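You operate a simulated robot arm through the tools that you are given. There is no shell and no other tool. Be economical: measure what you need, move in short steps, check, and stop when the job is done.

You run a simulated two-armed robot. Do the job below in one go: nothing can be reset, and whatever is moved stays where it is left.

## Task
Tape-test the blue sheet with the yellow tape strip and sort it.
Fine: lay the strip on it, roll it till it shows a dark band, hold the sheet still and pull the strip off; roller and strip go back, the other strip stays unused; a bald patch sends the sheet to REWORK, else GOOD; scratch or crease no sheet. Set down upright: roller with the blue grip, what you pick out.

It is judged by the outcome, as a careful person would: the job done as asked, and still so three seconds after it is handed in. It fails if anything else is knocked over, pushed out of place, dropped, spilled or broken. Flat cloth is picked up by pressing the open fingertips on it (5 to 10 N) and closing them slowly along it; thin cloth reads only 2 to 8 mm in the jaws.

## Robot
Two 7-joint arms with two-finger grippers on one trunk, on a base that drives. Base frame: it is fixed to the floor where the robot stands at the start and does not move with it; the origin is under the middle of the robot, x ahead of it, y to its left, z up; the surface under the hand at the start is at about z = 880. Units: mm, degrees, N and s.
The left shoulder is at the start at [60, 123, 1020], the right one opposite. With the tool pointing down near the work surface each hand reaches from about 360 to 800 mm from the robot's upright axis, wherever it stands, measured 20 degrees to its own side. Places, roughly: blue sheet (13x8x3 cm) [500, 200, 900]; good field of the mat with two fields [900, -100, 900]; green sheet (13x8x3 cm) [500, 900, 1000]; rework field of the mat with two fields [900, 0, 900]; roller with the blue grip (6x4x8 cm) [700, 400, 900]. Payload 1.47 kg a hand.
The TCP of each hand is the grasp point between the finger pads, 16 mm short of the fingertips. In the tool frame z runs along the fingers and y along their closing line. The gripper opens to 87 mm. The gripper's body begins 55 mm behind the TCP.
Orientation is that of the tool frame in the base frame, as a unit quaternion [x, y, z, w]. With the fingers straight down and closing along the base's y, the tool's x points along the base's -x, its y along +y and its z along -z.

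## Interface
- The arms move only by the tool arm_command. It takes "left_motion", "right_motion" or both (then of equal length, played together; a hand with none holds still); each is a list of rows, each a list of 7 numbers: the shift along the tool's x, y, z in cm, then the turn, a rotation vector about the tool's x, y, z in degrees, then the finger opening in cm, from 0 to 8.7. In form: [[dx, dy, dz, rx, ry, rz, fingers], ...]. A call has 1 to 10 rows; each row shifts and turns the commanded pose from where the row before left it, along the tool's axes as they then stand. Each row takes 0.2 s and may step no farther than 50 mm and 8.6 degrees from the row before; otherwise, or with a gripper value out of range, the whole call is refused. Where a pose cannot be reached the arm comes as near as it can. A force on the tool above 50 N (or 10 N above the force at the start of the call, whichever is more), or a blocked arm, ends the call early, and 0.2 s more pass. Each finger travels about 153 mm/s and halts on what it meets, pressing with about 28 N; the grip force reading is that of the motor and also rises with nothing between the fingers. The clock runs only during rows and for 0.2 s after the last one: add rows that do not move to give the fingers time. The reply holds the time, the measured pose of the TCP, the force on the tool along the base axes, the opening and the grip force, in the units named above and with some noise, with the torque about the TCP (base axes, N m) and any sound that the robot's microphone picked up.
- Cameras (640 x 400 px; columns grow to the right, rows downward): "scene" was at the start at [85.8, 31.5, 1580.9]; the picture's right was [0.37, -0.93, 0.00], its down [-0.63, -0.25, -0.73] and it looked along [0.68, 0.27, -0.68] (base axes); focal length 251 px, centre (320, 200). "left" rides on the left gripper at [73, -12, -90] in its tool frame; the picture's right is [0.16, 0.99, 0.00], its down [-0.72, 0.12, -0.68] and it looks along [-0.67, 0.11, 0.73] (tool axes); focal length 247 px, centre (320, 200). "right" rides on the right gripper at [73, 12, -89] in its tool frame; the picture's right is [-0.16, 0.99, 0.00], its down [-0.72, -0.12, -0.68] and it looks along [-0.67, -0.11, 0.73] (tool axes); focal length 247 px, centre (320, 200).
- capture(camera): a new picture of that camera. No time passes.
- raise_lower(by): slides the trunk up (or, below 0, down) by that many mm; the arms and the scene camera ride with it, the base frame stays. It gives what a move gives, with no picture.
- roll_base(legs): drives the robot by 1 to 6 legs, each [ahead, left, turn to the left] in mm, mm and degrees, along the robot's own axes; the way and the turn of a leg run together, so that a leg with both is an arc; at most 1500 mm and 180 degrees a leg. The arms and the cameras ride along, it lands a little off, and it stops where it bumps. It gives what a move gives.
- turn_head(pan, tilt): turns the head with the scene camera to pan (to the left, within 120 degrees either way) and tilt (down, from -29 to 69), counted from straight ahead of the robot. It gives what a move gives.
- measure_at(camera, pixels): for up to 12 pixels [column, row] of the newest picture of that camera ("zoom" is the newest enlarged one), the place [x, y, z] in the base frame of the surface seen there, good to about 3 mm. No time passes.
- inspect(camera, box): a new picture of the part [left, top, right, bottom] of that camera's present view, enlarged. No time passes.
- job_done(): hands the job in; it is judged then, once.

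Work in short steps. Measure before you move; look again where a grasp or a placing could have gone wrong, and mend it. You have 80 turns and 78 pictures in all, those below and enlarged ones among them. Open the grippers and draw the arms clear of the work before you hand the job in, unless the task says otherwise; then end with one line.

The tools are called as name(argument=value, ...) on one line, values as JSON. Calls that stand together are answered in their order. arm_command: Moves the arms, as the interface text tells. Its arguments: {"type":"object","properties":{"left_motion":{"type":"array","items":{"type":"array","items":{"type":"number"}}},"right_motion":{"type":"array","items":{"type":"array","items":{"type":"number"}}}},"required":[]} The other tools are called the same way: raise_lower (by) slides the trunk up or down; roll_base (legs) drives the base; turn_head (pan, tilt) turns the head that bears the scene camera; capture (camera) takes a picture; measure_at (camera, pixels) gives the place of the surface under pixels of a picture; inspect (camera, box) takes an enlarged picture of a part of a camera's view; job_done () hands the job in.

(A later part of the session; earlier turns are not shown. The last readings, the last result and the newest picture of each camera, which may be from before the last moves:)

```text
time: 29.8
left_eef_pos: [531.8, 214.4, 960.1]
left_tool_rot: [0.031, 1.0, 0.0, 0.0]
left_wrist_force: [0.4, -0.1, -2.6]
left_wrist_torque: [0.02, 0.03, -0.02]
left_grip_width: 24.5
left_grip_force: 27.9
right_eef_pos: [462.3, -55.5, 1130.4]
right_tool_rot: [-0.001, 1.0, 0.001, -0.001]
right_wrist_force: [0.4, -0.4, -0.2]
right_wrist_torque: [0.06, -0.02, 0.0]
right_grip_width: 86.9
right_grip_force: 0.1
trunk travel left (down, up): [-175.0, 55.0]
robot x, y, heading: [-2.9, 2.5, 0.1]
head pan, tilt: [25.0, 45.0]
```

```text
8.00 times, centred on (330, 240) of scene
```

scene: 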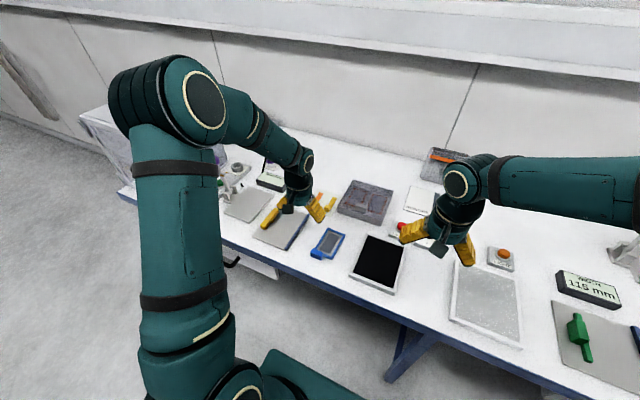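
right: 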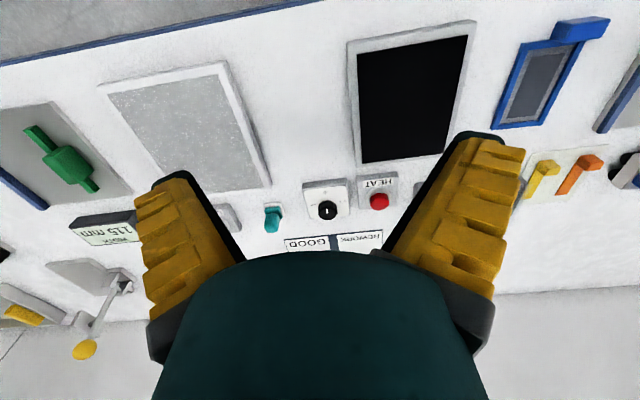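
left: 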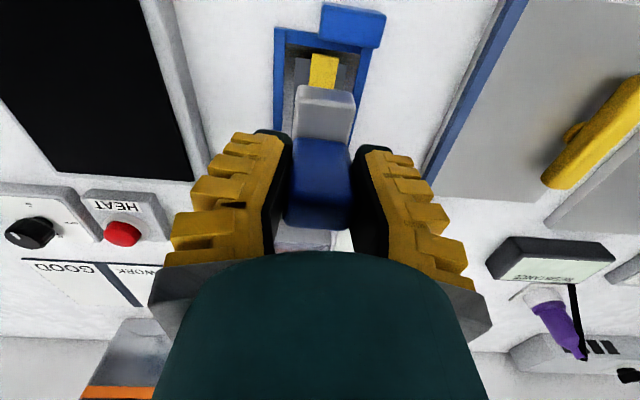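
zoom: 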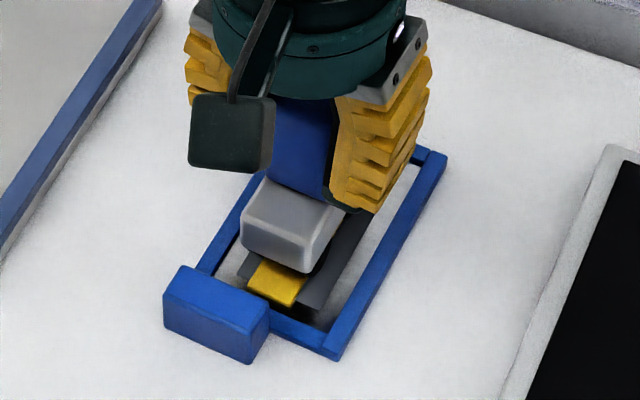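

Well aligned, ~4-6 mm above the strip. I lower gently to contact.

arm_command(left_motion=[[0, 0, 0.3, 0, 0, 0, 1.8], [0, 0, 0.2, 0, 0, 0, 1.8], [0, 0, 0.1, 0, 0, 0, 1.8], [0, 0, 0, 0, 0, 0, 1.8]])

```text
time: 30.8
left_eef_pos: [530.9, 214.7, 953.6]
left_tool_rot: [0.03, 1.0, 0.0, 0.002]
left_wrist_force: [-0.1, 0.6, 5.5]
left_wrist_torque: [0.02, -0.06, 0.0]
left_grip_width: 24.7
left_grip_force: 28.1
right_eef_pos: [461.2, -56.6, 1130.9]
right_tool_rot: [0.0, 1.0, 0.0, 0.0]
right_wrist_force: [-0.4, -0.4, -0.7]
right_wrist_torque: [-0.01, -0.01, 0.01]
right_grip_width: 87.3
right_grip_force: 0.0
trunk travel left (down, up): [-175.0, 55.0]
robot x, y, heading: [2.9, 0.3, -0.2]
head pan, tilt: [25.0, 45.0]
```

Contact made (~8 N). I press a bit more and roll back and forth along the strip within ±12 mm.

arm_command(left_motion=[[0, 0, 0.15, 0, 0, 0, 1.8], [0.6, 0, 0, 0, 0, 0, 1.8], [0.6, 0, 0, 0, 0, 0, 1.8], [-0.6, 0, 0, 0, 0, 0, 1.8], [-0.6, 0, 0, 0, 0, 0, 1.8], [-0.5, 0, 0, 0, 0, 0, 1.8], [-0.5, 0, 0, 0, 0, 0, 1.8], [0.5, 0, 0, 0, 0, 0, 1.8], [0.5, 0, 0, 0, 0, 0, 1.8], [0, 0, 0, 0, 0, 0, 1.8]])

inspect(camera="left", box=[240, 0, 400, 130])

inspect(camera="scene", box=[290, 215, 370, 265])

```text
time: 33.0
left_eef_pos: [530.3, 214.8, 953.0]
left_tool_rot: [0.031, 1.0, 0.0, 0.0]
left_wrist_force: [-2.7, 0.5, 13.4]
left_wrist_torque: [-0.05, -0.08, -0.02]
left_grip_width: 26.1
left_grip_force: 27.9
right_eef_pos: [460.8, -58.3, 1131.8]
right_tool_rot: [0.0, 1.0, 0.0, 0.001]
right_wrist_force: [0.4, -0.9, -0.3]
right_wrist_torque: [0.02, -0.01, -0.02]
right_grip_width: 87.1
right_grip_force: 0.0
trunk travel left (down, up): [-175.0, 55.0]
robot x, y, heading: [0.5, -2.0, -0.0]
head pan, tilt: [25.0, 45.0]
```

```text
3.08 times, centred on (320, 65) of left
```

zoom: 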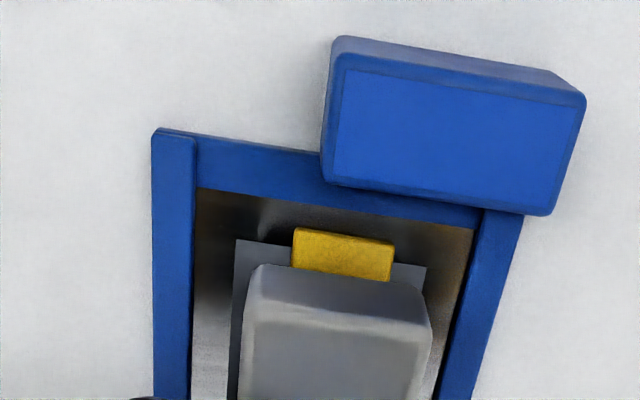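

```text
8.00 times, centred on (330, 240) of scene
```

zoom: 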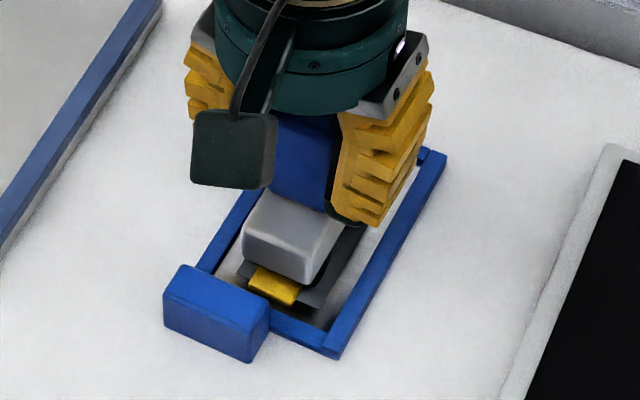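

Sheet stays put. I make further passes with a little more pressure, then lift to look for the dark band.

arm_command(left_motion=[[0.5, 0, 0.1, 0, 0, 0, 1.8], [0.6, 0, 0, 0, 0, 0, 1.8], [-0.6, 0, 0, 0, 0, 0, 1.8], [-0.6, 0, 0, 0, 0, 0, 1.8], [-0.6, 0, 0, 0, 0, 0, 1.8], [-0.5, 0, 0, 0, 0, 0, 1.8], [0.6, 0, 0, 0, 0, 0, 1.8], [0.6, 0, 0, 0, 0, 0, 1.8], [0, 0, -1.5, 0, 0, 0, 1.8], [0, 0, -4, 0, 0, 0, 1.8]])

arm_command(left_motion=[[0, 4, -2, 0, 0, 0, 1.8], [0, 4, 0, 0, 0, 0, 1.8], [0, 3, 0, 0, 0, 0, 1.8], [0, 0, 0, 0, 0, 0, 1.8]])

inspect(camera="scene", box=[290, 205, 370, 260])

```text
time: 35.2
left_eef_pos: [528.7, 216.7, 1006.5]
left_tool_rot: [0.031, 1.0, 0.0, -0.001]
left_wrist_force: [-0.4, -0.8, -3.5]
left_wrist_torque: [-0.03, -0.03, -0.01]
left_grip_width: 24.9
left_grip_force: 28.0
right_eef_pos: [460.2, -56.4, 1131.3]
right_tool_rot: [0.0, 1.0, 0.0, 0.001]
right_wrist_force: [0.2, -0.2, 0.0]
right_wrist_torque: [-0.02, 0.0, -0.01]
right_grip_width: 86.8
right_grip_force: 0.1
trunk travel left (down, up): [-175.0, 55.0]
robot x, y, heading: [1.0, 1.0, 0.1]
head pan, tilt: [25.0, 45.0]
```

```text
time: 36.2
left_eef_pos: [536.9, 327.5, 1026.9]
left_tool_rot: [0.03, 1.0, 0.0, 0.0]
left_wrist_force: [0.1, 0.8, -3.8]
left_wrist_torque: [0.03, -0.01, 0.0]
left_grip_width: 25.0
left_grip_force: 27.8
right_eef_pos: [462.0, -56.8, 1131.4]
right_tool_rot: [0.0, 1.0, 0.0, 0.0]
right_wrist_force: [-0.1, 0.1, 0.3]
right_wrist_torque: [0.0, -0.01, 0.01]
right_grip_width: 87.1
right_grip_force: 0.2
trunk travel left (down, up): [-175.0, 55.0]
robot x, y, heading: [-1.8, 1.7, 0.0]
head pan, tilt: [25.0, 45.0]
```

```text
7.27 times, centred on (330, 232) of scene
```

zoom: 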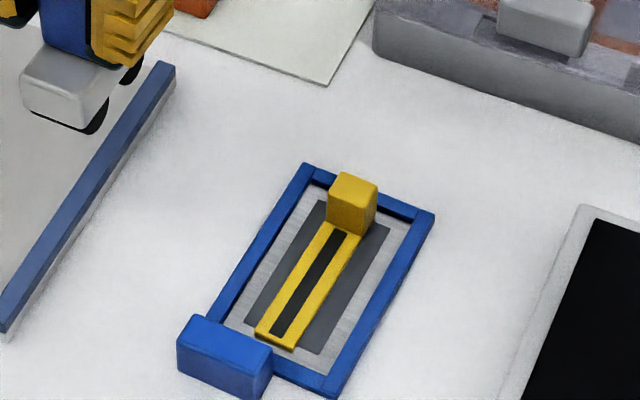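

A dark band shows along the whole strip. I return the roller to its home.

arm_command(left_motion=[[0, 0, 0, 0, 0, -3.5, 1.8], [-3.95, 2.18, 0, 0, 0, 0, 1.8], [-3.95, 2.18, 0, 0, 0, 0, 1.8], [-3.95, 2.18, 0, 0, 0, 0, 1.8], [-3.95, 2.18, 0, 0, 0, 0, 1.8], [0, 0, 4, 0, 0, 0, 1.8], [0, 0, 3, 0, 0, 0, 1.8], [0, 0, 0.6, 0, 0, 0, 1.8], [0, 0, 0, 0, 0, 0, 1.8]])

inspect(camera="scene", box=[270, 150, 350, 210])

```text
time: 38.2
left_eef_pos: [696.7, 410.5, 950.1]
left_tool_rot: [0.0, 1.0, 0.0, 0.0]
left_wrist_force: [0.4, -0.5, -3.5]
left_wrist_torque: [0.02, -0.01, 0.01]
left_grip_width: 24.8
left_grip_force: 28.1
right_eef_pos: [461.8, -56.0, 1131.6]
right_tool_rot: [0.0, 1.0, -0.001, 0.0]
right_wrist_force: [0.6, -0.3, -0.1]
right_wrist_torque: [-0.02, -0.02, -0.01]
right_grip_width: 87.1
right_grip_force: 0.1
trunk travel left (down, up): [-175.0, 55.0]
robot x, y, heading: [1.3, -2.3, 0.1]
head pan, tilt: [25.0, 45.0]
```

```text
6.67 times, centred on (310, 180) of scene
```

zoom: 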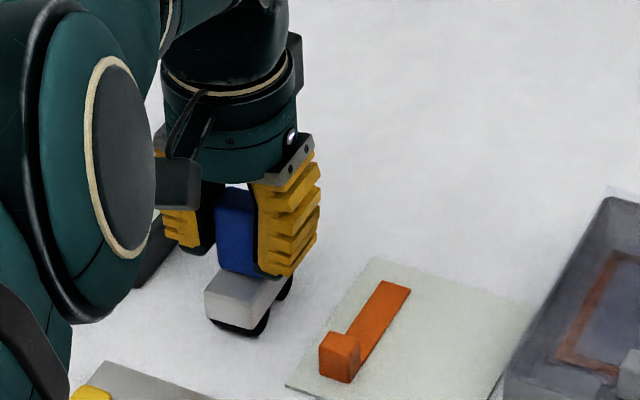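

Just above the table and 4 mm short in y. I correct, touch down and release.

arm_command(left_motion=[[0.15, 0.4, 0, 0, 0, 0, 1.8], [0, 0, 0.25, 0, 0, 0, 1.8], [0, 0, 0.15, 0, 0, 0, 1.8], [0, 0, 0, 0, 0, 0, 1.8]])

```text
time: 39.2
left_eef_pos: [695.0, 416.0, 946.7]
left_tool_rot: [0.0, 1.0, 0.0, 0.001]
left_wrist_force: [0.2, 0.7, -1.2]
left_wrist_torque: [0.05, -0.14, -0.03]
left_grip_width: 24.6
left_grip_force: 27.6
right_eef_pos: [461.6, -55.6, 1131.7]
right_tool_rot: [0.0, 1.0, 0.0, 0.001]
right_wrist_force: [0.7, 0.0, -0.4]
right_wrist_torque: [0.0, -0.03, -0.03]
right_grip_width: 87.3
right_grip_force: 0.0
trunk travel left (down, up): [-175.0, 55.0]
robot x, y, heading: [0.7, 2.1, 0.1]
head pan, tilt: [25.0, 45.0]
```

Touching down; a hair lower, then open and rise.

arm_command(left_motion=[[0, 0, 0.1, 0, 0, 0, 1.8], [0, 0, 0, 0, 0, 0, 2.8], [0, 0, 0, 0, 0, 0, 4], [0, 0, 0, 0, 0, 0, 5], [0, 0, -3, 0, 0, 0, 5], [0, 0, -5, 0, 0, 0, 5], [0, 0, -4, 0, 0, 0, 5]])

capture(camera="left")

```text
time: 40.8
left_eef_pos: [691.8, 414.9, 1064.4]
left_tool_rot: [0.0, 1.0, 0.0, 0.0]
left_wrist_force: [0.6, 0.2, -0.3]
left_wrist_torque: [0.01, 0.02, 0.01]
left_grip_width: 55.5
left_grip_force: 3.6
right_eef_pos: [460.1, -56.7, 1130.1]
right_tool_rot: [0.0, 1.0, 0.0, 0.001]
right_wrist_force: [-0.3, 1.2, 0.1]
right_wrist_torque: [-0.01, -0.01, 0.0]
right_grip_width: 87.0
right_grip_force: 0.1
trunk travel left (down, up): [-175.0, 55.0]
robot x, y, heading: [-0.8, 3.0, -0.1]
head pan, tilt: [25.0, 45.0]
```

```text
43 pictures are left
```

left: 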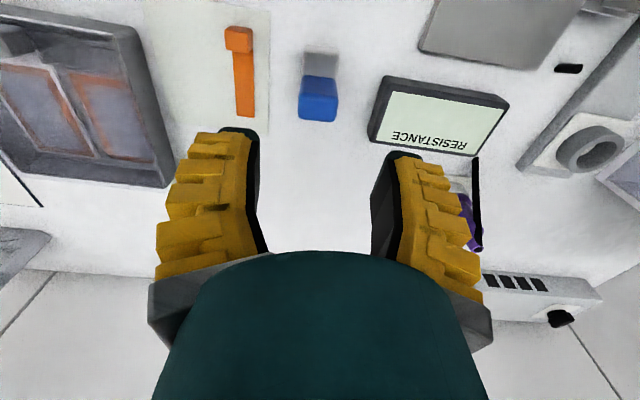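

The roller stands upright at home. Now the right hand goes to hover above the sheet's handle.

arm_command(right_motion=[[0, 4.5, 1, 0, 0, 0, 8.7], [0, 4.7, 1, 0, 0, 0, 8.7], [0, 4.7, 1, 0, 0, 0, 8.7], [0, 4.8, 1, 0, 0, 0, 8.7], [-0.5, 4.8, 1, 0, 0, 0, 8.7], [-0.5, 4.8, 1, 0, 0, 0, 8.7], [0, 0, 3, 0, 0, 3.5, 8.7], [0, 0, 0, 0, 0, 0, 7.5]])

capture(camera="right")

capture(camera="scene")

```text
time: 42.6
left_eef_pos: [692.6, 416.0, 1063.6]
left_tool_rot: [0.001, 1.0, 0.0, 0.001]
left_wrist_force: [0.4, 0.0, 0.4]
left_wrist_torque: [-0.04, -0.01, -0.01]
left_grip_width: 55.4
left_grip_force: 3.7
right_eef_pos: [469.1, 224.2, 1038.9]
right_tool_rot: [0.029, 1.0, 0.0, -0.001]
right_wrist_force: [0.2, -0.5, 0.1]
right_wrist_torque: [-0.02, 0.01, -0.01]
right_grip_width: 77.8
right_grip_force: 1.7
trunk travel left (down, up): [-175.0, 55.0]
robot x, y, heading: [0.7, -2.5, -0.1]
head pan, tilt: [25.0, 45.0]
```

```text
42 pictures are left
```

right: 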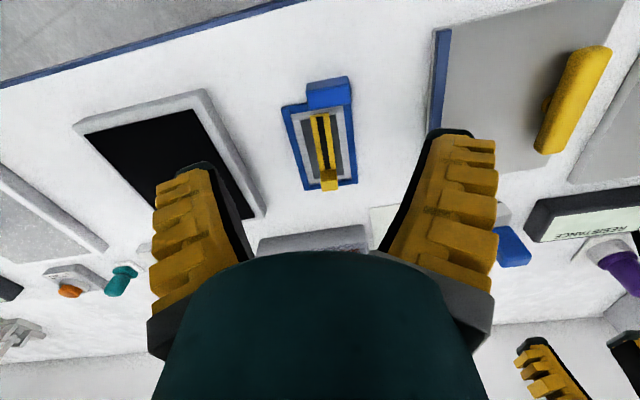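

```text
41 pictures are left
```

scene: 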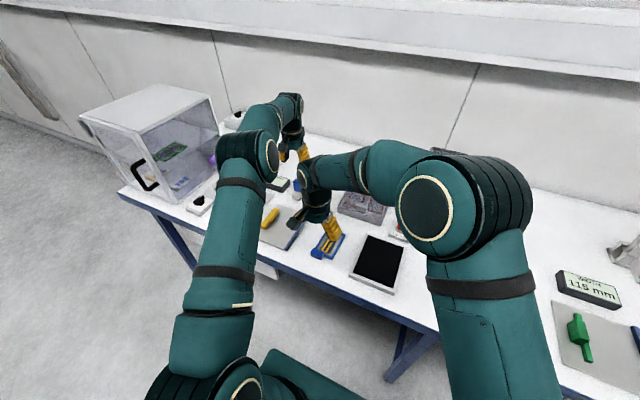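

Handle is at (328,93) in the right picture. I measure its corners.

inspect(camera="right", box=[270, 60, 380, 200])

measure_at(camera="right", pixels=[[310, 85], [347, 80], [312, 103], [350, 100], [329, 93], [328, 87], [330, 105], [285, 110], [300, 107]])

```text
2.86 times, centred on (325, 130) of right
```

zoom: 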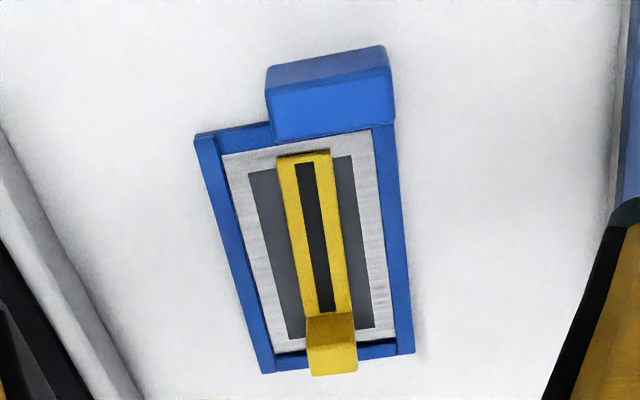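

```text
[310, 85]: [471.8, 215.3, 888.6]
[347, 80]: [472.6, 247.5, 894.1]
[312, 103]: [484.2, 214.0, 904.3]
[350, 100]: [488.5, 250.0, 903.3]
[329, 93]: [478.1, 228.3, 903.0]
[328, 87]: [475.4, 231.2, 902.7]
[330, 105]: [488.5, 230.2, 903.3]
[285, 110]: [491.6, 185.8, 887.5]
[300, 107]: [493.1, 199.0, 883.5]
```

Handle: x 471-489, y 211-250, top 903.5. I descend the right hand onto it at z≈907.

arm_command(right_motion=[[-0.4, 0.75, 4, 0, 0, 0, 5.8], [-0.36, 0, 4, 0, 0, 0, 5.6], [0, 0, 3, 0, 0, 0, 5.4], [0, 0, 1.5, 0, 0, 0, 5.4], [0, 0, 0.6, 0, 0, 0, 5.4], [0, 0, 0, 0, 0, 0, 5.4]])

capture(camera="right")

```text
time: 44.0
left_eef_pos: [693.3, 416.5, 1063.3]
left_tool_rot: [0.0, 1.0, 0.0, 0.0]
left_wrist_force: [-0.2, 0.2, -0.6]
left_wrist_torque: [-0.02, -0.02, -0.01]
left_grip_width: 55.2
left_grip_force: 3.8
right_eef_pos: [479.6, 232.8, 909.3]
right_tool_rot: [0.03, 1.0, 0.001, 0.001]
right_wrist_force: [-0.9, 0.0, 0.4]
right_wrist_torque: [0.02, -0.02, 0.05]
right_grip_width: 59.3
right_grip_force: 4.2
trunk travel left (down, up): [-175.0, 55.0]
robot x, y, heading: [-0.4, 3.2, -0.1]
head pan, tilt: [25.0, 45.0]
```

```text
39 pictures are left
```

right: 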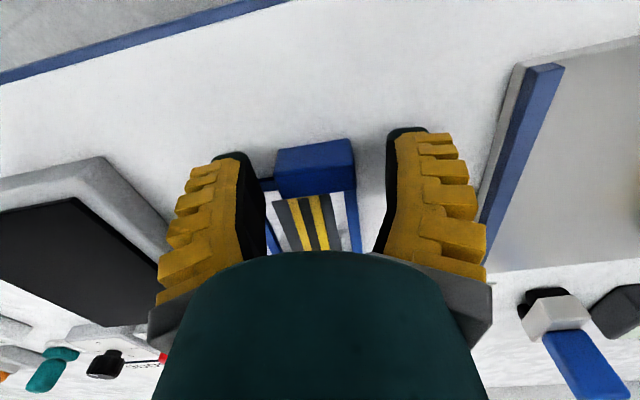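

Shift 2 mm to -y, 2 mm back and 2 mm down, then close slowly on the handle.

arm_command(right_motion=[[0.2, -0.25, 0.2, 0, 0, 0, 5.2], [0, 0, 0, 0, 0, 0, 4.8], [0, 0, 0, 0, 0, 0, 4.4], [0, 0, 0, 0, 0, 0, 4.0], [0, 0, 0, 0, 0, 0, 3.6], [0, 0, 0, 0, 0, 0, 3.0], [0, 0, 0, 0, 0, 0, 3.0]])

capture(camera="right")

```text
time: 45.6
left_eef_pos: [693.0, 415.8, 1064.8]
left_tool_rot: [0.001, 1.0, 0.0, 0.0]
left_wrist_force: [0.8, -0.4, 0.0]
left_wrist_torque: [-0.02, -0.01, -0.03]
left_grip_width: 55.4
left_grip_force: 4.3
right_eef_pos: [478.0, 231.1, 907.7]
right_tool_rot: [0.031, 1.0, 0.001, 0.001]
right_wrist_force: [-0.5, -0.7, 8.2]
right_wrist_torque: [-0.03, -0.01, 0.01]
right_grip_width: 34.4
right_grip_force: 28.1
trunk travel left (down, up): [-175.0, 55.0]
robot x, y, heading: [1.8, -0.8, -0.3]
head pan, tilt: [25.0, 45.0]
```

```text
38 pictures are left
```

right: 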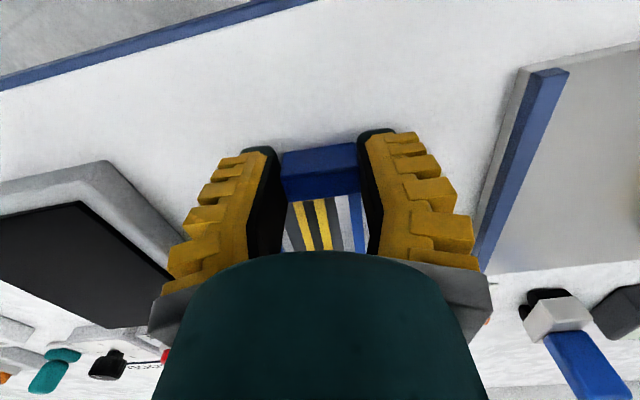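

The handle is held. Now the left hand turns to +93.5° and comes over the tab.

arm_command(left_motion=[[0, 0, 0, 0, 0, 8.5, 4], [0, 0, 0, 0, 0, 8.5, 4], [0, 0, 0, 0, 0, 8.5, 4], [0, 0, 0, 0, 0, 8.5, 4], [0, 0, 0, 0, 0, 8.5, 4], [0, 0, 0, 0, 0, 8.5, 4], [0, 0, 0, 0, 0, 8.5, 4], [0, 0, 0, 0, 0, 8.5, 4], [0, 0, 0, 0, 0, 8.5, 4], [0, 0, 0, 0, 0, 8.5, 4]])

arm_command(left_motion=[[0, 0, 0, 0, 0, 8.5, 4], [-3.5, -1.6, 0, 0, 0, 0, 4], [-3.5, -1.6, 0, 0, 0, 0, 4], [-3.5, -1.6, 0, 0, 0, 0, 4], [-3.5, -1.7, 0, 0, 0, 0, 4], [-3.5, -1.7, 0, 0, 0, 0, 4], [-3.5, -1.7, 0, 0, 0, 0, 4], [0, 0, 3, 0, 0, 0, 4], [0, 0, 0, 0, 0, 0, 4]])

capture(camera="left")

inspect(camera="scene", box=[240, 130, 420, 270])

```text
time: 47.8
left_eef_pos: [694.3, 415.6, 1066.4]
left_tool_rot: [0.677, 0.736, 0.001, -0.001]
left_wrist_force: [0.2, -0.2, -0.6]
left_wrist_torque: [0.02, -0.01, 0.0]
left_grip_width: 45.7
left_grip_force: 4.2
right_eef_pos: [476.2, 231.5, 908.2]
right_tool_rot: [0.03, 1.0, 0.001, 0.001]
right_wrist_force: [3.1, 1.9, 10.6]
right_wrist_torque: [0.02, -0.17, 0.0]
right_grip_width: 35.6
right_grip_force: 28.1
trunk travel left (down, up): [-175.0, 55.0]
robot x, y, heading: [2.5, -0.1, -0.1]
head pan, tilt: [25.0, 45.0]
```

```text
time: 49.8
left_eef_pos: [581.0, 212.2, 1035.9]
left_tool_rot: [0.729, 0.685, 0.0, 0.001]
left_wrist_force: [-0.6, -0.1, 0.1]
left_wrist_torque: [-0.02, 0.0, -0.03]
left_grip_width: 46.0
left_grip_force: 4.1
right_eef_pos: [475.6, 230.4, 907.8]
right_tool_rot: [0.03, 1.0, 0.0, -0.001]
right_wrist_force: [-0.4, -1.8, 10.0]
right_wrist_torque: [-0.02, 0.04, 0.0]
right_grip_width: 35.1
right_grip_force: 27.9
trunk travel left (down, up): [-175.0, 55.0]
robot x, y, heading: [-2.4, 1.0, 0.0]
head pan, tilt: [25.0, 45.0]
```

```text
37 pictures are left
```

left: 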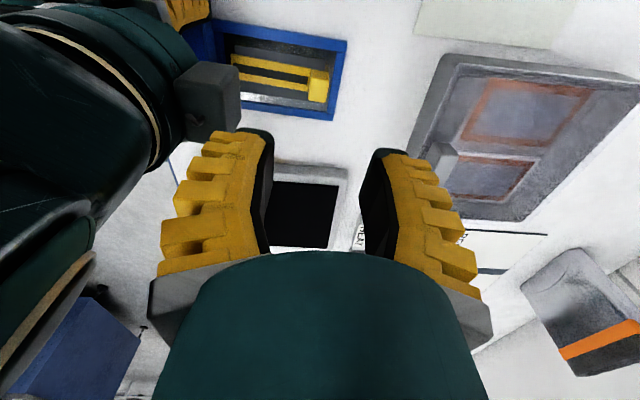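

```text
2.86 times, centred on (330, 200) of scene
```

zoom: 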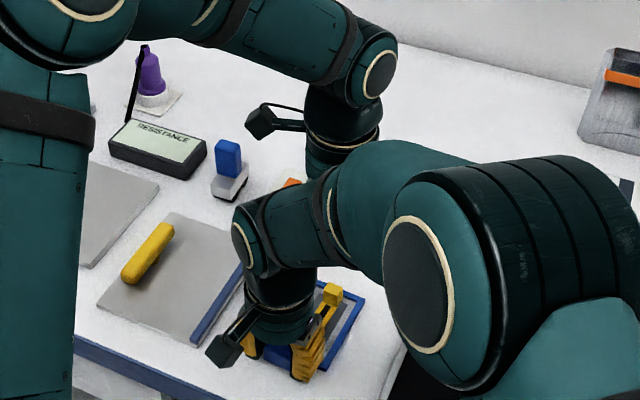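

I measure the tab and the nearest parts of the right hand for clearance.

measure_at(camera="left", pixels=[[237, 100], [150, 60], [160, 150], [312, 90], [326, 93], [318, 76], [318, 100], [309, 80], [327, 80], [210, 50], [190, 15]])

```text
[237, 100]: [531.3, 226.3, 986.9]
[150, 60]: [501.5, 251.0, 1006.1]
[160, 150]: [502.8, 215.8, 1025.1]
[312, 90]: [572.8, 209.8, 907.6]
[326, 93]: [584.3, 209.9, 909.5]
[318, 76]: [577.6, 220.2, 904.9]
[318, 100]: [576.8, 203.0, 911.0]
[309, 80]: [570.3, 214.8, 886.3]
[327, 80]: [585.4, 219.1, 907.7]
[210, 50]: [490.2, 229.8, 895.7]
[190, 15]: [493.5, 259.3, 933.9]
```

A box on the right wrist reaches x≈531 at z≈987, too near the left gripper's body. I re-grip the handle with the right hand leaning back 24° (opening first so the sheet isn't turned).

arm_command(right_motion=[[0, 0, -0.1, 0, 0, 0, 4.2], [0, 0, 0, 0, 0, 0, 5.4], [0, 0, 0, 0, 0, 0, 5.6], [0, 0, 0, 0, -8, 0, 5.6], [0, 0, 0, 0, -8, 0, 5.6], [0, 0, 0, 0, -8, 0, 5.6], [0, 0, 0, 0, 0, 0, 5.6]])

inspect(camera="left", box=[100, 0, 400, 190])

inspect(camera="right", box=[200, 50, 440, 250])

```text
time: 51.4
left_eef_pos: [582.4, 211.6, 1035.3]
left_tool_rot: [0.728, 0.685, 0.001, 0.0]
left_wrist_force: [0.2, -0.5, -0.2]
left_wrist_torque: [0.04, -0.03, -0.02]
left_grip_width: 45.9
left_grip_force: 3.7
right_eef_pos: [478.5, 230.1, 908.5]
right_tool_rot: [0.03, 0.977, -0.006, 0.209]
right_wrist_force: [-0.2, 0.0, -0.2]
right_wrist_torque: [-0.01, 0.0, 0.0]
right_grip_width: 60.9
right_grip_force: 4.0
trunk travel left (down, up): [-175.0, 55.0]
robot x, y, heading: [1.7, 2.9, -0.3]
head pan, tilt: [25.0, 45.0]
```

```text
2.11 times, centred on (250, 95) of left
```

zoom: 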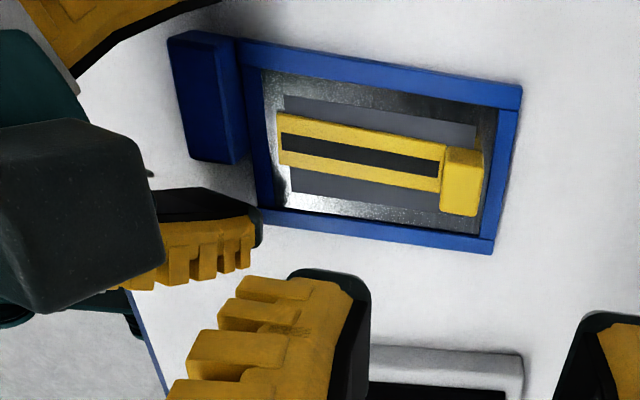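

```text
2.00 times, centred on (320, 150) of right
```

zoom: 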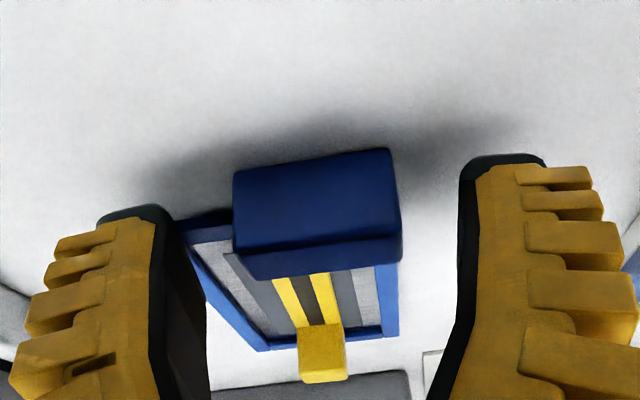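

The box is clear now and the sheet hasn't moved. Close the right hand again.

arm_command(right_motion=[[0, 0, 0, 0, 0, 0, 4.8], [0, 0, 0, 0, 0, 0, 4.4], [0, 0, 0, 0, 0, 0, 4.0], [0, 0, 0, 0, 0, 0, 3.6], [0, 0, 0, 0, 0, 0, 3.0], [0, 0, 0, 0, 0, 0, 3.0]])

inspect(camera="left", box=[100, 0, 400, 190])

measure_at(camera="zoom", pixels=[[450, 160], [475, 160], [458, 205], [478, 205], [463, 180], [150, 220], [165, 260], [250, 225], [515, 95], [515, 160]])

```text
time: 52.8
left_eef_pos: [581.4, 212.6, 1035.0]
left_tool_rot: [0.729, 0.685, 0.0, 0.0]
left_wrist_force: [-0.8, 0.3, 1.0]
left_wrist_torque: [0.01, -0.01, -0.01]
left_grip_width: 45.9
left_grip_force: 4.3
right_eef_pos: [477.7, 231.8, 910.4]
right_tool_rot: [0.03, 0.977, -0.006, 0.209]
right_wrist_force: [-1.9, -0.3, 9.2]
right_wrist_torque: [-0.03, 0.03, 0.03]
right_grip_width: 33.0
right_grip_force: 28.3
trunk travel left (down, up): [-175.0, 55.0]
robot x, y, heading: [0.5, -0.8, -0.1]
head pan, tilt: [25.0, 45.0]
```

```text
2.11 times, centred on (250, 95) of left
```

zoom: 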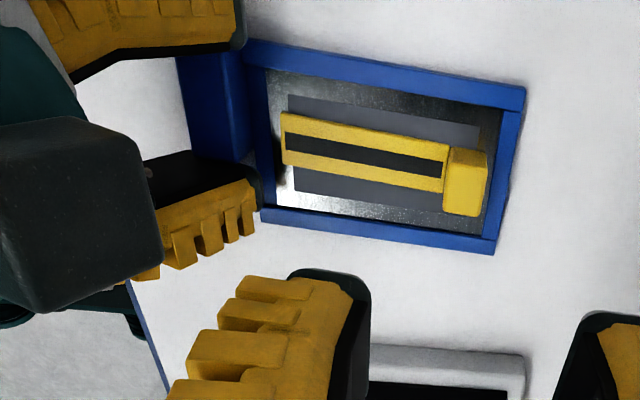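

```text
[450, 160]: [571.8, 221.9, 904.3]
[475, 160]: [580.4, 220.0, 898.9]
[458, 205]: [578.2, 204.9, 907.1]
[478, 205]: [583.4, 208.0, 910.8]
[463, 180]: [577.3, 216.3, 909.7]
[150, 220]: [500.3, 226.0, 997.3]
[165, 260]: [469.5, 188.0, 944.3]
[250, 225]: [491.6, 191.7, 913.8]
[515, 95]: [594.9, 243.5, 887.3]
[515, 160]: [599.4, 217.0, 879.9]
```

Box is now at x≤500, giving ~33 mm clearance. Tab centre ≈(577.5,212); I descend with the left hand and grip the tab.

arm_command(left_motion=[[0, -0.4, 4, 0, 0, 0, 4], [0, 0, 4, 0, 0, 0, 3.5], [0, 0, 3, 0, 0, 0, 3.2], [0, 0, 1.7, 0, 0, 0, 3], [0, 0, 0, 0, 0, 0, 2.2], [0, 0, 0, 0, 0, 0, 1.4], [0, 0, 0, 0, 0, 0, 0.8], [0, 0, 0, 0, 0, 0, 0.4], [0, 0, 0, 0, 0, 0, 0.4]])

inspect(camera="left", box=[100, 0, 400, 190])

```text
time: 54.8
left_eef_pos: [576.9, 211.3, 909.5]
left_tool_rot: [0.729, 0.685, 0.0, 0.0]
left_wrist_force: [3.1, 0.7, 6.5]
left_wrist_torque: [0.08, -0.05, -0.03]
left_grip_width: 7.2
left_grip_force: 28.4
right_eef_pos: [477.3, 231.1, 909.0]
right_tool_rot: [0.031, 0.977, -0.005, 0.209]
right_wrist_force: [-0.8, 5.6, 13.7]
right_wrist_torque: [0.06, 0.03, 0.05]
right_grip_width: 33.8
right_grip_force: 27.8
trunk travel left (down, up): [-175.0, 55.0]
robot x, y, heading: [-0.1, -0.0, 0.3]
head pan, tilt: [25.0, 45.0]
```

```text
2.11 times, centred on (250, 95) of left
```

zoom: 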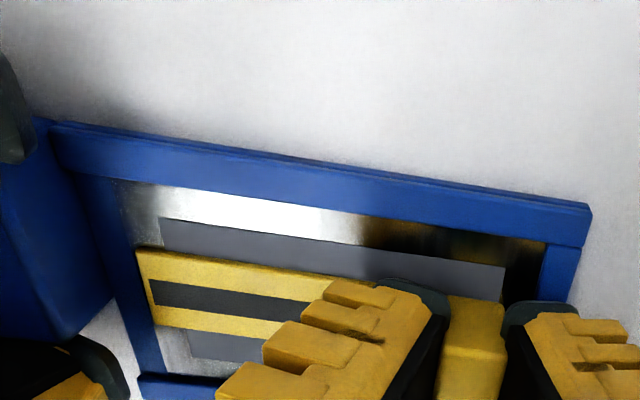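

The tab is gripped. With the right hand holding the sheet, I pull the strip upward steadily.

arm_command(left_motion=[[0, 0, -0.3, 0, 0, 0, 0.4], [0, 0, -0.3, 0, 0, 0, 0.4], [0, 0, -0.4, 0, 0, 0, 0.4], [0, 0, -0.4, 0, 0, 0, 0.4], [0, 0, 0, 0, 0, 0, 0.4]])

inspect(camera="left", box=[100, 0, 400, 190])

```text
time: 56.0
left_eef_pos: [576.5, 211.5, 922.1]
left_tool_rot: [0.728, 0.685, 0.001, 0.0]
left_wrist_force: [-0.5, -0.3, -1.3]
left_wrist_torque: [-0.05, -0.12, 0.01]
left_grip_width: 6.1
left_grip_force: 28.0
right_eef_pos: [478.7, 230.3, 910.0]
right_tool_rot: [0.03, 0.977, -0.005, 0.209]
right_wrist_force: [1.7, 0.0, 13.5]
right_wrist_torque: [-0.03, -0.23, 0.05]
right_grip_width: 34.6
right_grip_force: 28.0
trunk travel left (down, up): [-175.0, 55.0]
robot x, y, heading: [2.5, 0.7, 0.0]
head pan, tilt: [25.0, 45.0]
```

```text
2.11 times, centred on (250, 95) of left
```

zoom: 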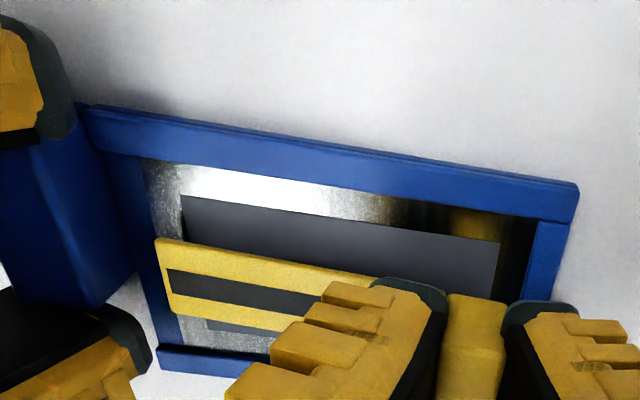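

The strip came free with little force. Raise further and look at the coating and strip.

arm_command(left_motion=[[0, 0, -1, 0, 0, 0, 0.4], [0, 0, -3, 0, 0, 0, 0.4], [0, 0, -4, 0, 0, 0, 0.4], [4, 2, -2, 0, 0, 0, 0.4], [4, 2, 0, 0, 0, 0, 0.4], [0, 0, 0, 0, 0, 0, 0.4]])

capture(camera="left")

inspect(camera="scene", box=[300, 200, 380, 260])

```text
time: 57.4
left_eef_pos: [621.1, 289.1, 1024.8]
left_tool_rot: [0.728, 0.685, 0.0, 0.0]
left_wrist_force: [0.1, -0.3, 0.3]
left_wrist_torque: [0.01, 0.03, 0.0]
left_grip_width: 5.9
left_grip_force: 28.0
right_eef_pos: [475.9, 230.9, 908.5]
right_tool_rot: [0.03, 0.978, -0.006, 0.208]
right_wrist_force: [-3.4, -2.8, 13.1]
right_wrist_torque: [-0.01, -0.01, 0.05]
right_grip_width: 34.5
right_grip_force: 27.7
trunk travel left (down, up): [-175.0, 55.0]
robot x, y, heading: [0.6, -0.7, -0.2]
head pan, tilt: [25.0, 45.0]
```

```text
30 pictures are left
```

left: 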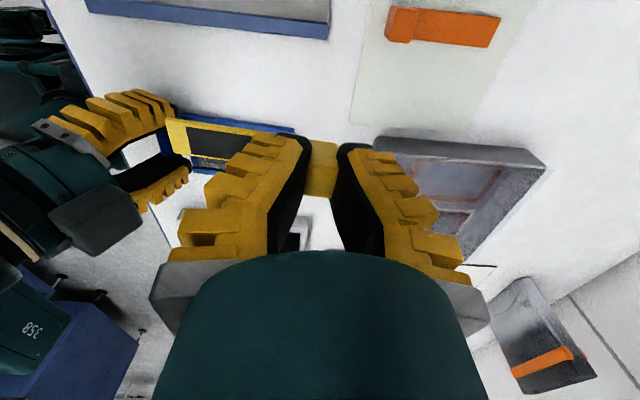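

```text
6.67 times, centred on (340, 230) of scene
```

zoom: 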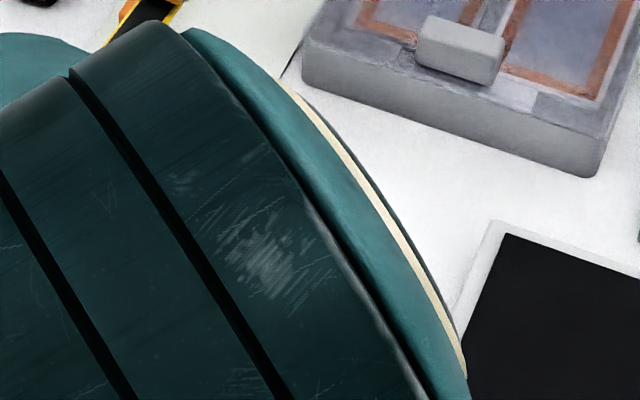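

Strip is held and clear. I move over the card and start turning back by -183.5°.

arm_command(left_motion=[[-0.3, 2.5, 0, 0, 0, 0, 0.4], [-0.3, 2.5, 0, 0, 0, 0, 0.4], [0, 0, 0, 0, 0, -8.5, 0.4], [0, 0, 0, 0, 0, -8.5, 0.4], [0, 0, 0, 0, 0, -8.5, 0.4], [0, 0, 0, 0, 0, -8.5, 0.4], [0, 0, 0, 0, 0, -8.5, 0.4], [0, 0, 0, 0, 0, -8.5, 0.4], [0, 0, 0, 0, 0, -8.5, 0.4], [0, 0, 0, 0, 0, -8.5, 0.4]])

capture(camera="right")

arm_command(left_motion=[[0, 0, 0, 0, 0, -8.5, 0.4], [0, 0, 0, 0, 0, -8.5, 0.4], [0, 0, 0, 0, 0, -8.5, 0.4], [0, 0, 0, 0, 0, -8.5, 0.4], [0, 0, 0, 0, 0, -8.5, 0.4], [0, 0, 0, 0, 0, -8.5, 0.4], [0, 0, 0, 0, 0, -8.5, 0.4], [0, 0, 0, 0, 0, -8.5, 0.4], [0, 0, 0, 0, 0, -8.5, 0.4], [0, 0, 0, 0, 0, -8.5, 0.4]])

```text
time: 59.6
left_eef_pos: [670.3, 290.0, 1022.7]
left_tool_rot: [0.212, 0.977, 0.0, 0.0]
left_wrist_force: [0.3, 0.7, -0.2]
left_wrist_torque: [0.01, -0.02, 0.04]
left_grip_width: 6.0
left_grip_force: 28.2
right_eef_pos: [479.6, 225.5, 907.8]
right_tool_rot: [0.036, 0.978, -0.009, 0.207]
right_wrist_force: [-1.0, 6.3, 18.3]
right_wrist_torque: [0.06, -0.16, 0.09]
right_grip_width: 37.2
right_grip_force: 27.6
trunk travel left (down, up): [-175.0, 55.0]
robot x, y, heading: [-0.5, 0.8, -0.0]
head pan, tilt: [25.0, 45.0]
```

```text
28 pictures are left
```

right: 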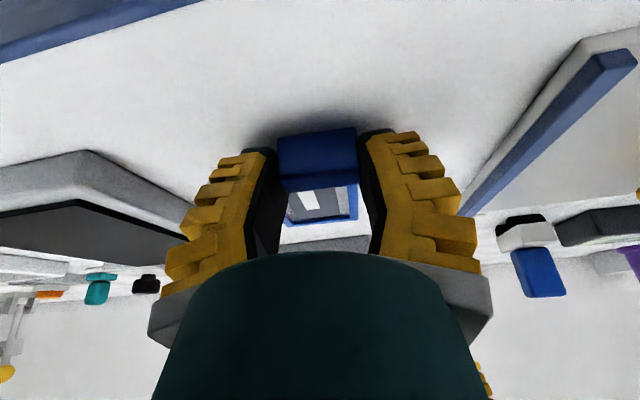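

```text
time: 62.0
left_eef_pos: [661.2, 329.8, 1025.8]
left_tool_rot: [-0.532, 0.846, -0.001, 0.001]
left_wrist_force: [0.1, -0.4, 0.7]
left_wrist_torque: [0.01, 0.02, 0.01]
left_grip_width: 5.8
left_grip_force: 28.3
right_eef_pos: [486.6, 206.2, 899.3]
right_tool_rot: [0.048, 0.978, -0.019, 0.202]
right_wrist_force: [-6.0, 3.0, 18.9]
right_wrist_torque: [0.29, 0.13, 0.13]
right_grip_width: 35.8
right_grip_force: 27.9
trunk travel left (down, up): [-175.0, 55.0]
robot x, y, heading: [2.2, -1.1, 0.0]
head pan, tilt: [25.0, 45.0]
stopped in row 10 (left hand): the arm was blocked; the commanded pose is now the measured one
```

The arms touched each other: the left was blocked and the right was shoved ~25 mm to -y. I look before moving.

capture(camera="scene")

capture(camera="right")

```text
27 pictures are left
```

scene: 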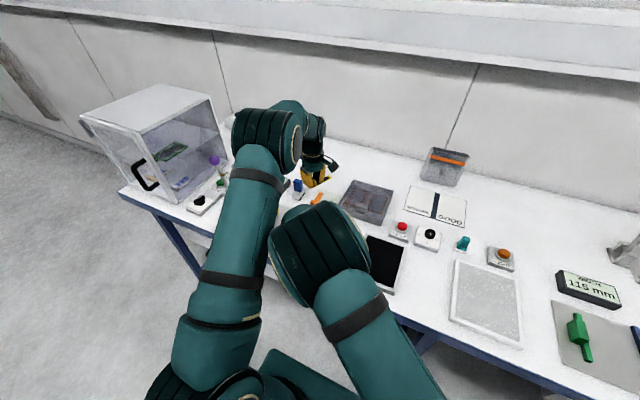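

```text
26 pictures are left
```

right: 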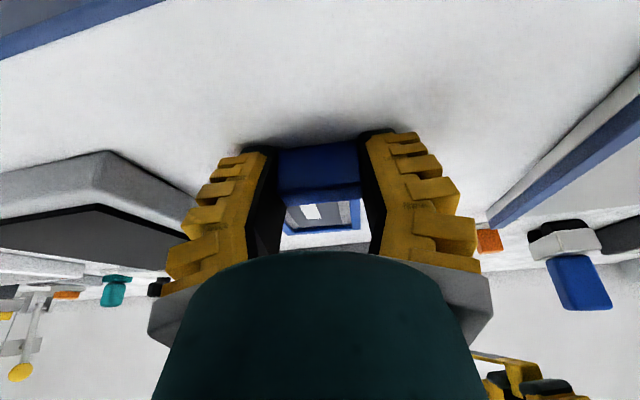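

The elbows press on each other. The sheet already shows a pale patch at (310,212). I unwind the left turn to free the elbows.

arm_command(left_motion=[[0, 0, 0, 0, 0, 5, 0.4], [0, 0, 0, 0, 0, 8, 0.4], [0, 0, 0, 0, 0, 8, 0.4], [0, 0, 0, 0, 0, 8, 0.4], [0, 0, 0, 0, 0, 8, 0.4], [0, 0, 0, 0, 0, 8, 0.4], [0, 0, 0, 0, 0, 8, 0.4], [0, 0, 0, 0, 0, 8, 0.4], [0, 0, 0, 0, 0, 0, 0.4]])

capture(camera="right")

```text
time: 64.0
left_eef_pos: [663.4, 326.6, 1024.4]
left_tool_rot: [-0.027, 1.0, -0.001, 0.001]
left_wrist_force: [-0.1, -0.3, 0.0]
left_wrist_torque: [-0.01, -0.02, -0.02]
left_grip_width: 6.1
left_grip_force: 28.3
right_eef_pos: [486.6, 207.1, 898.1]
right_tool_rot: [0.047, 0.978, -0.019, 0.201]
right_wrist_force: [2.6, -0.8, 22.9]
right_wrist_torque: [0.26, -0.06, -0.01]
right_grip_width: 35.8
right_grip_force: 28.1
trunk travel left (down, up): [-175.0, 55.0]
robot x, y, heading: [-0.5, 3.0, 0.2]
head pan, tilt: [25.0, 45.0]
```

```text
25 pictures are left
```

right: 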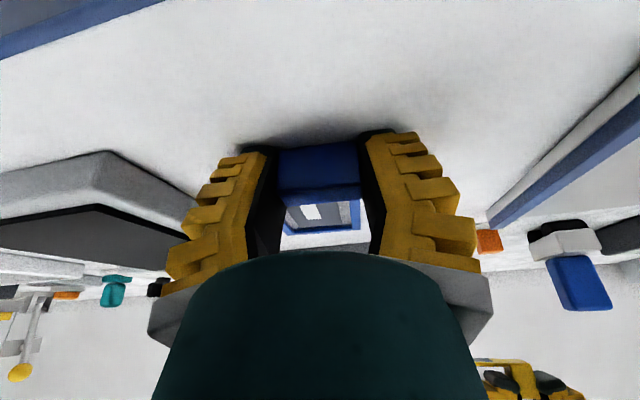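

Arms are apart. I'll lift the sheet by its handle with the right hand, carefully, and look.

arm_command(right_motion=[[-0.08, 0, -0.18, 0, 0, 0, 3.0], [-0.16, 0, -0.37, 0, 0, 0, 3.0], [-0.4, 0, -0.91, 0, 0, 0, 3.0], [-0.8, 0, -1.83, 0, 0, 0, 3.0], [0, 0, 0, 0, 0, 0, 3.0]])

capture(camera="right")

```text
time: 65.2
left_eef_pos: [663.4, 327.7, 1022.9]
left_tool_rot: [-0.027, 1.0, 0.0, 0.001]
left_wrist_force: [0.2, 0.7, -0.6]
left_wrist_torque: [-0.01, 0.0, 0.03]
left_grip_width: 6.1
left_grip_force: 27.7
right_eef_pos: [484.2, 208.0, 933.8]
right_tool_rot: [0.048, 0.978, -0.022, 0.2]
right_wrist_force: [0.2, -0.1, -0.3]
right_wrist_torque: [0.03, 0.01, 0.0]
right_grip_width: 33.3
right_grip_force: 27.6
trunk travel left (down, up): [-175.0, 55.0]
robot x, y, heading: [1.4, 4.5, 0.2]
head pan, tilt: [25.0, 45.0]
```

```text
24 pictures are left
```

right: 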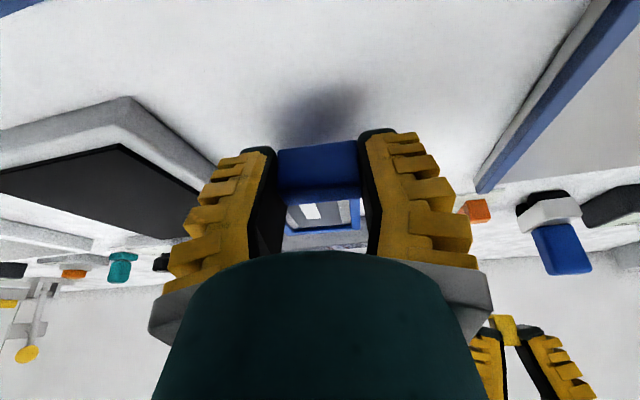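

The sheet lifts cleanly. I carry it up and toward the right side so the elbows stay apart.

arm_command(right_motion=[[-1.4, 0, -3.2, 0, 0, 0, 3.0], [-1.4, 0, -3.2, 0, 0, 0, 3.0], [0, -4.3, 0, 0, 0, 0, 3.0], [0, -4.3, 0, 0, 0, 0, 3.0], [0, -4.3, 0, 0, 0, 0, 3.0], [0, -4.3, 0, 0, 0, 0, 3.0], [0, -4.3, 0, 0, 0, 0, 3.0], [0, -4.3, 0, 0, 0, 0, 3.0], [0, 0, 0, 0, 0, 0, 3.0]])

capture(camera="scene")

```text
time: 67.2
left_eef_pos: [663.2, 326.8, 1022.2]
left_tool_rot: [-0.028, 1.0, -0.001, 0.001]
left_wrist_force: [0.0, -0.7, -0.5]
left_wrist_torque: [0.01, -0.01, -0.01]
left_grip_width: 6.3
left_grip_force: 27.9
right_eef_pos: [459.5, -47.6, 1007.8]
right_tool_rot: [0.047, 0.978, -0.021, 0.201]
right_wrist_force: [0.7, -0.2, -0.4]
right_wrist_torque: [0.01, 0.02, 0.03]
right_grip_width: 33.7
right_grip_force: 28.0
trunk travel left (down, up): [-175.0, 55.0]
robot x, y, heading: [1.4, -1.7, -0.0]
head pan, tilt: [25.0, 45.0]
```

```text
23 pictures are left
```

scene: 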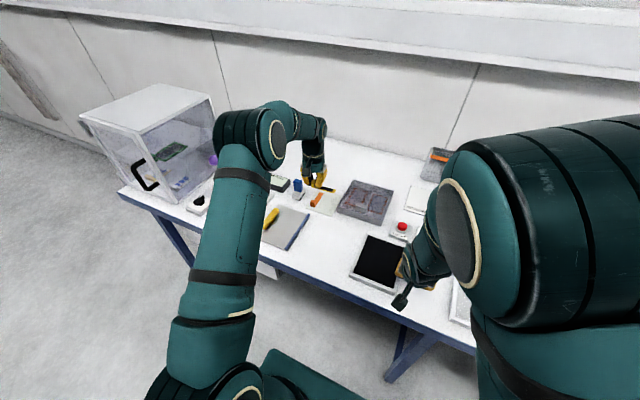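

Right arm is clear of the left. I turn the left hand on to -90°.

arm_command(left_motion=[[0, 0, 0, 0, 0, -8.5, 0.4], [0, 0, 0, 0, 0, -8.5, 0.4], [0, 0, 0, 0, 0, -8.5, 0.4], [0, 0, 0, 0, 0, -8.5, 0.4], [0, 0, 0, 0, 0, -8.5, 0.4], [0, 0, 0, 0, 0, -8.5, 0.4], [0, 0, 0, 0, 0, -8.5, 0.4], [0, 0, 0, 0, 0, -8.5, 0.4], [0, 0, 0, 0, 0, -8.5, 0.4], [0, 0, 0, 0, 0, -8.5, 0.4]])

arm_command(left_motion=[[0, 0, 0, 0, 0, -1.8, 0.4], [2.3, -0.35, 0, 0, 0, 0, 0.4], [2.3, -0.3, 0, 0, 0, 0, 0.4], [0, 0, 4, 0, 0, 0, 0.4], [0, 0, 2.5, 0, 0, 0, 0.4], [0, 0, 0, 0, 0, 0, 0.4]])

capture(camera="left")

```text
time: 69.4
left_eef_pos: [663.2, 328.1, 1024.2]
left_tool_rot: [-0.696, 0.718, -0.001, 0.0]
left_wrist_force: [-0.4, 0.7, 0.3]
left_wrist_torque: [-0.03, -0.01, 0.0]
left_grip_width: 6.2
left_grip_force: 27.9
right_eef_pos: [458.9, -48.2, 1007.8]
right_tool_rot: [0.047, 0.978, -0.021, 0.2]
right_wrist_force: [0.2, 0.4, -0.8]
right_wrist_torque: [0.0, 0.02, -0.02]
right_grip_width: 33.7
right_grip_force: 28.3
trunk travel left (down, up): [-175.0, 55.0]
robot x, y, heading: [-0.8, -2.0, -0.1]
head pan, tilt: [25.0, 45.0]
```

```text
time: 70.8
left_eef_pos: [669.3, 280.4, 958.7]
left_tool_rot: [-0.707, 0.707, -0.001, -0.001]
left_wrist_force: [-0.5, 0.1, -0.6]
left_wrist_torque: [-0.03, 0.0, -0.02]
left_grip_width: 6.3
left_grip_force: 27.6
right_eef_pos: [458.8, -48.5, 1007.9]
right_tool_rot: [0.047, 0.978, -0.021, 0.2]
right_wrist_force: [-0.1, 0.0, -0.8]
right_wrist_torque: [0.01, 0.01, -0.02]
right_grip_width: 33.5
right_grip_force: 28.3
trunk travel left (down, up): [-175.0, 55.0]
robot x, y, heading: [1.9, 2.4, 0.1]
head pan, tilt: [25.0, 45.0]
```

```text
22 pictures are left
```

left: 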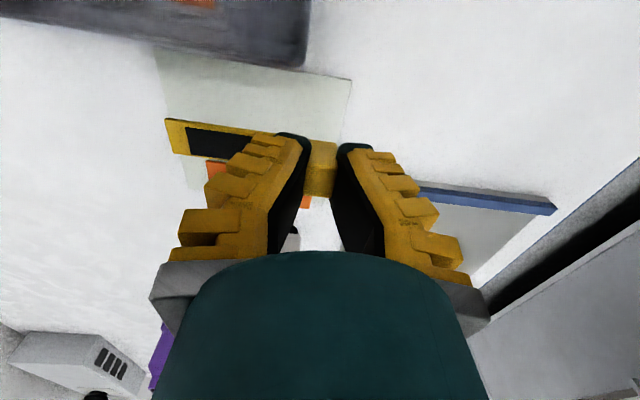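

Strip is aligned over its old place on the card. Lower to just above and then touch.

arm_command(left_motion=[[0, 0, 3, 0, 0, 0, 0.4], [0, 0, 1.5, 0, 0, 0, 0.4], [0, 0, 0.3, 0, 0, 0, 0.4], [0, 0, 0.2, 0, 0, 0, 0.4], [0, 0, 0, 0, 0, 0, 0.4]])

```text
time: 72.0
left_eef_pos: [668.6, 281.2, 909.7]
left_tool_rot: [-0.707, 0.707, -0.001, 0.001]
left_wrist_force: [0.5, -0.9, 3.3]
left_wrist_torque: [0.02, 0.05, 0.03]
left_grip_width: 6.0
left_grip_force: 27.6
right_eef_pos: [459.4, -47.1, 1007.2]
right_tool_rot: [0.048, 0.978, -0.022, 0.2]
right_wrist_force: [-0.9, -0.8, -1.3]
right_wrist_torque: [0.03, 0.03, -0.03]
right_grip_width: 33.8
right_grip_force: 28.0
trunk travel left (down, up): [-175.0, 55.0]
robot x, y, heading: [-0.4, 2.9, 0.1]
head pan, tilt: [25.0, 45.0]
```

Touching (3 N). A touch more, then release and rise.

arm_command(left_motion=[[0, 0, 0.1, 0, 0, 0, 0.4], [0, 0, 0, 0, 0, 0, 1.5], [0, 0, 0, 0, 0, 0, 2.8], [0, 0, 0, 0, 0, 0, 4], [0, 0, -3, 0, 0, 0, 4], [0, 0, -4, 0, 0, 0, 4], [0, 0, -5, 0, 0, 0, 4]])

capture(camera="left")

```text
time: 73.6
left_eef_pos: [670.0, 283.7, 1027.6]
left_tool_rot: [-0.707, 0.707, -0.002, 0.001]
left_wrist_force: [0.0, -0.6, 0.2]
left_wrist_torque: [0.02, 0.0, 0.0]
left_grip_width: 45.9
left_grip_force: 4.4
right_eef_pos: [459.1, -48.8, 1008.0]
right_tool_rot: [0.048, 0.978, -0.022, 0.2]
right_wrist_force: [-0.2, -0.6, -0.8]
right_wrist_torque: [0.0, 0.04, 0.03]
right_grip_width: 33.7
right_grip_force: 28.5
trunk travel left (down, up): [-175.0, 55.0]
robot x, y, heading: [-0.4, -2.8, -0.1]
head pan, tilt: [25.0, 45.0]
```

```text
21 pictures are left
```

left: 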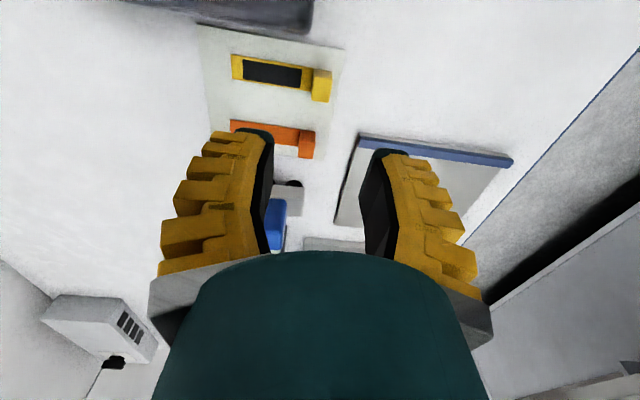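

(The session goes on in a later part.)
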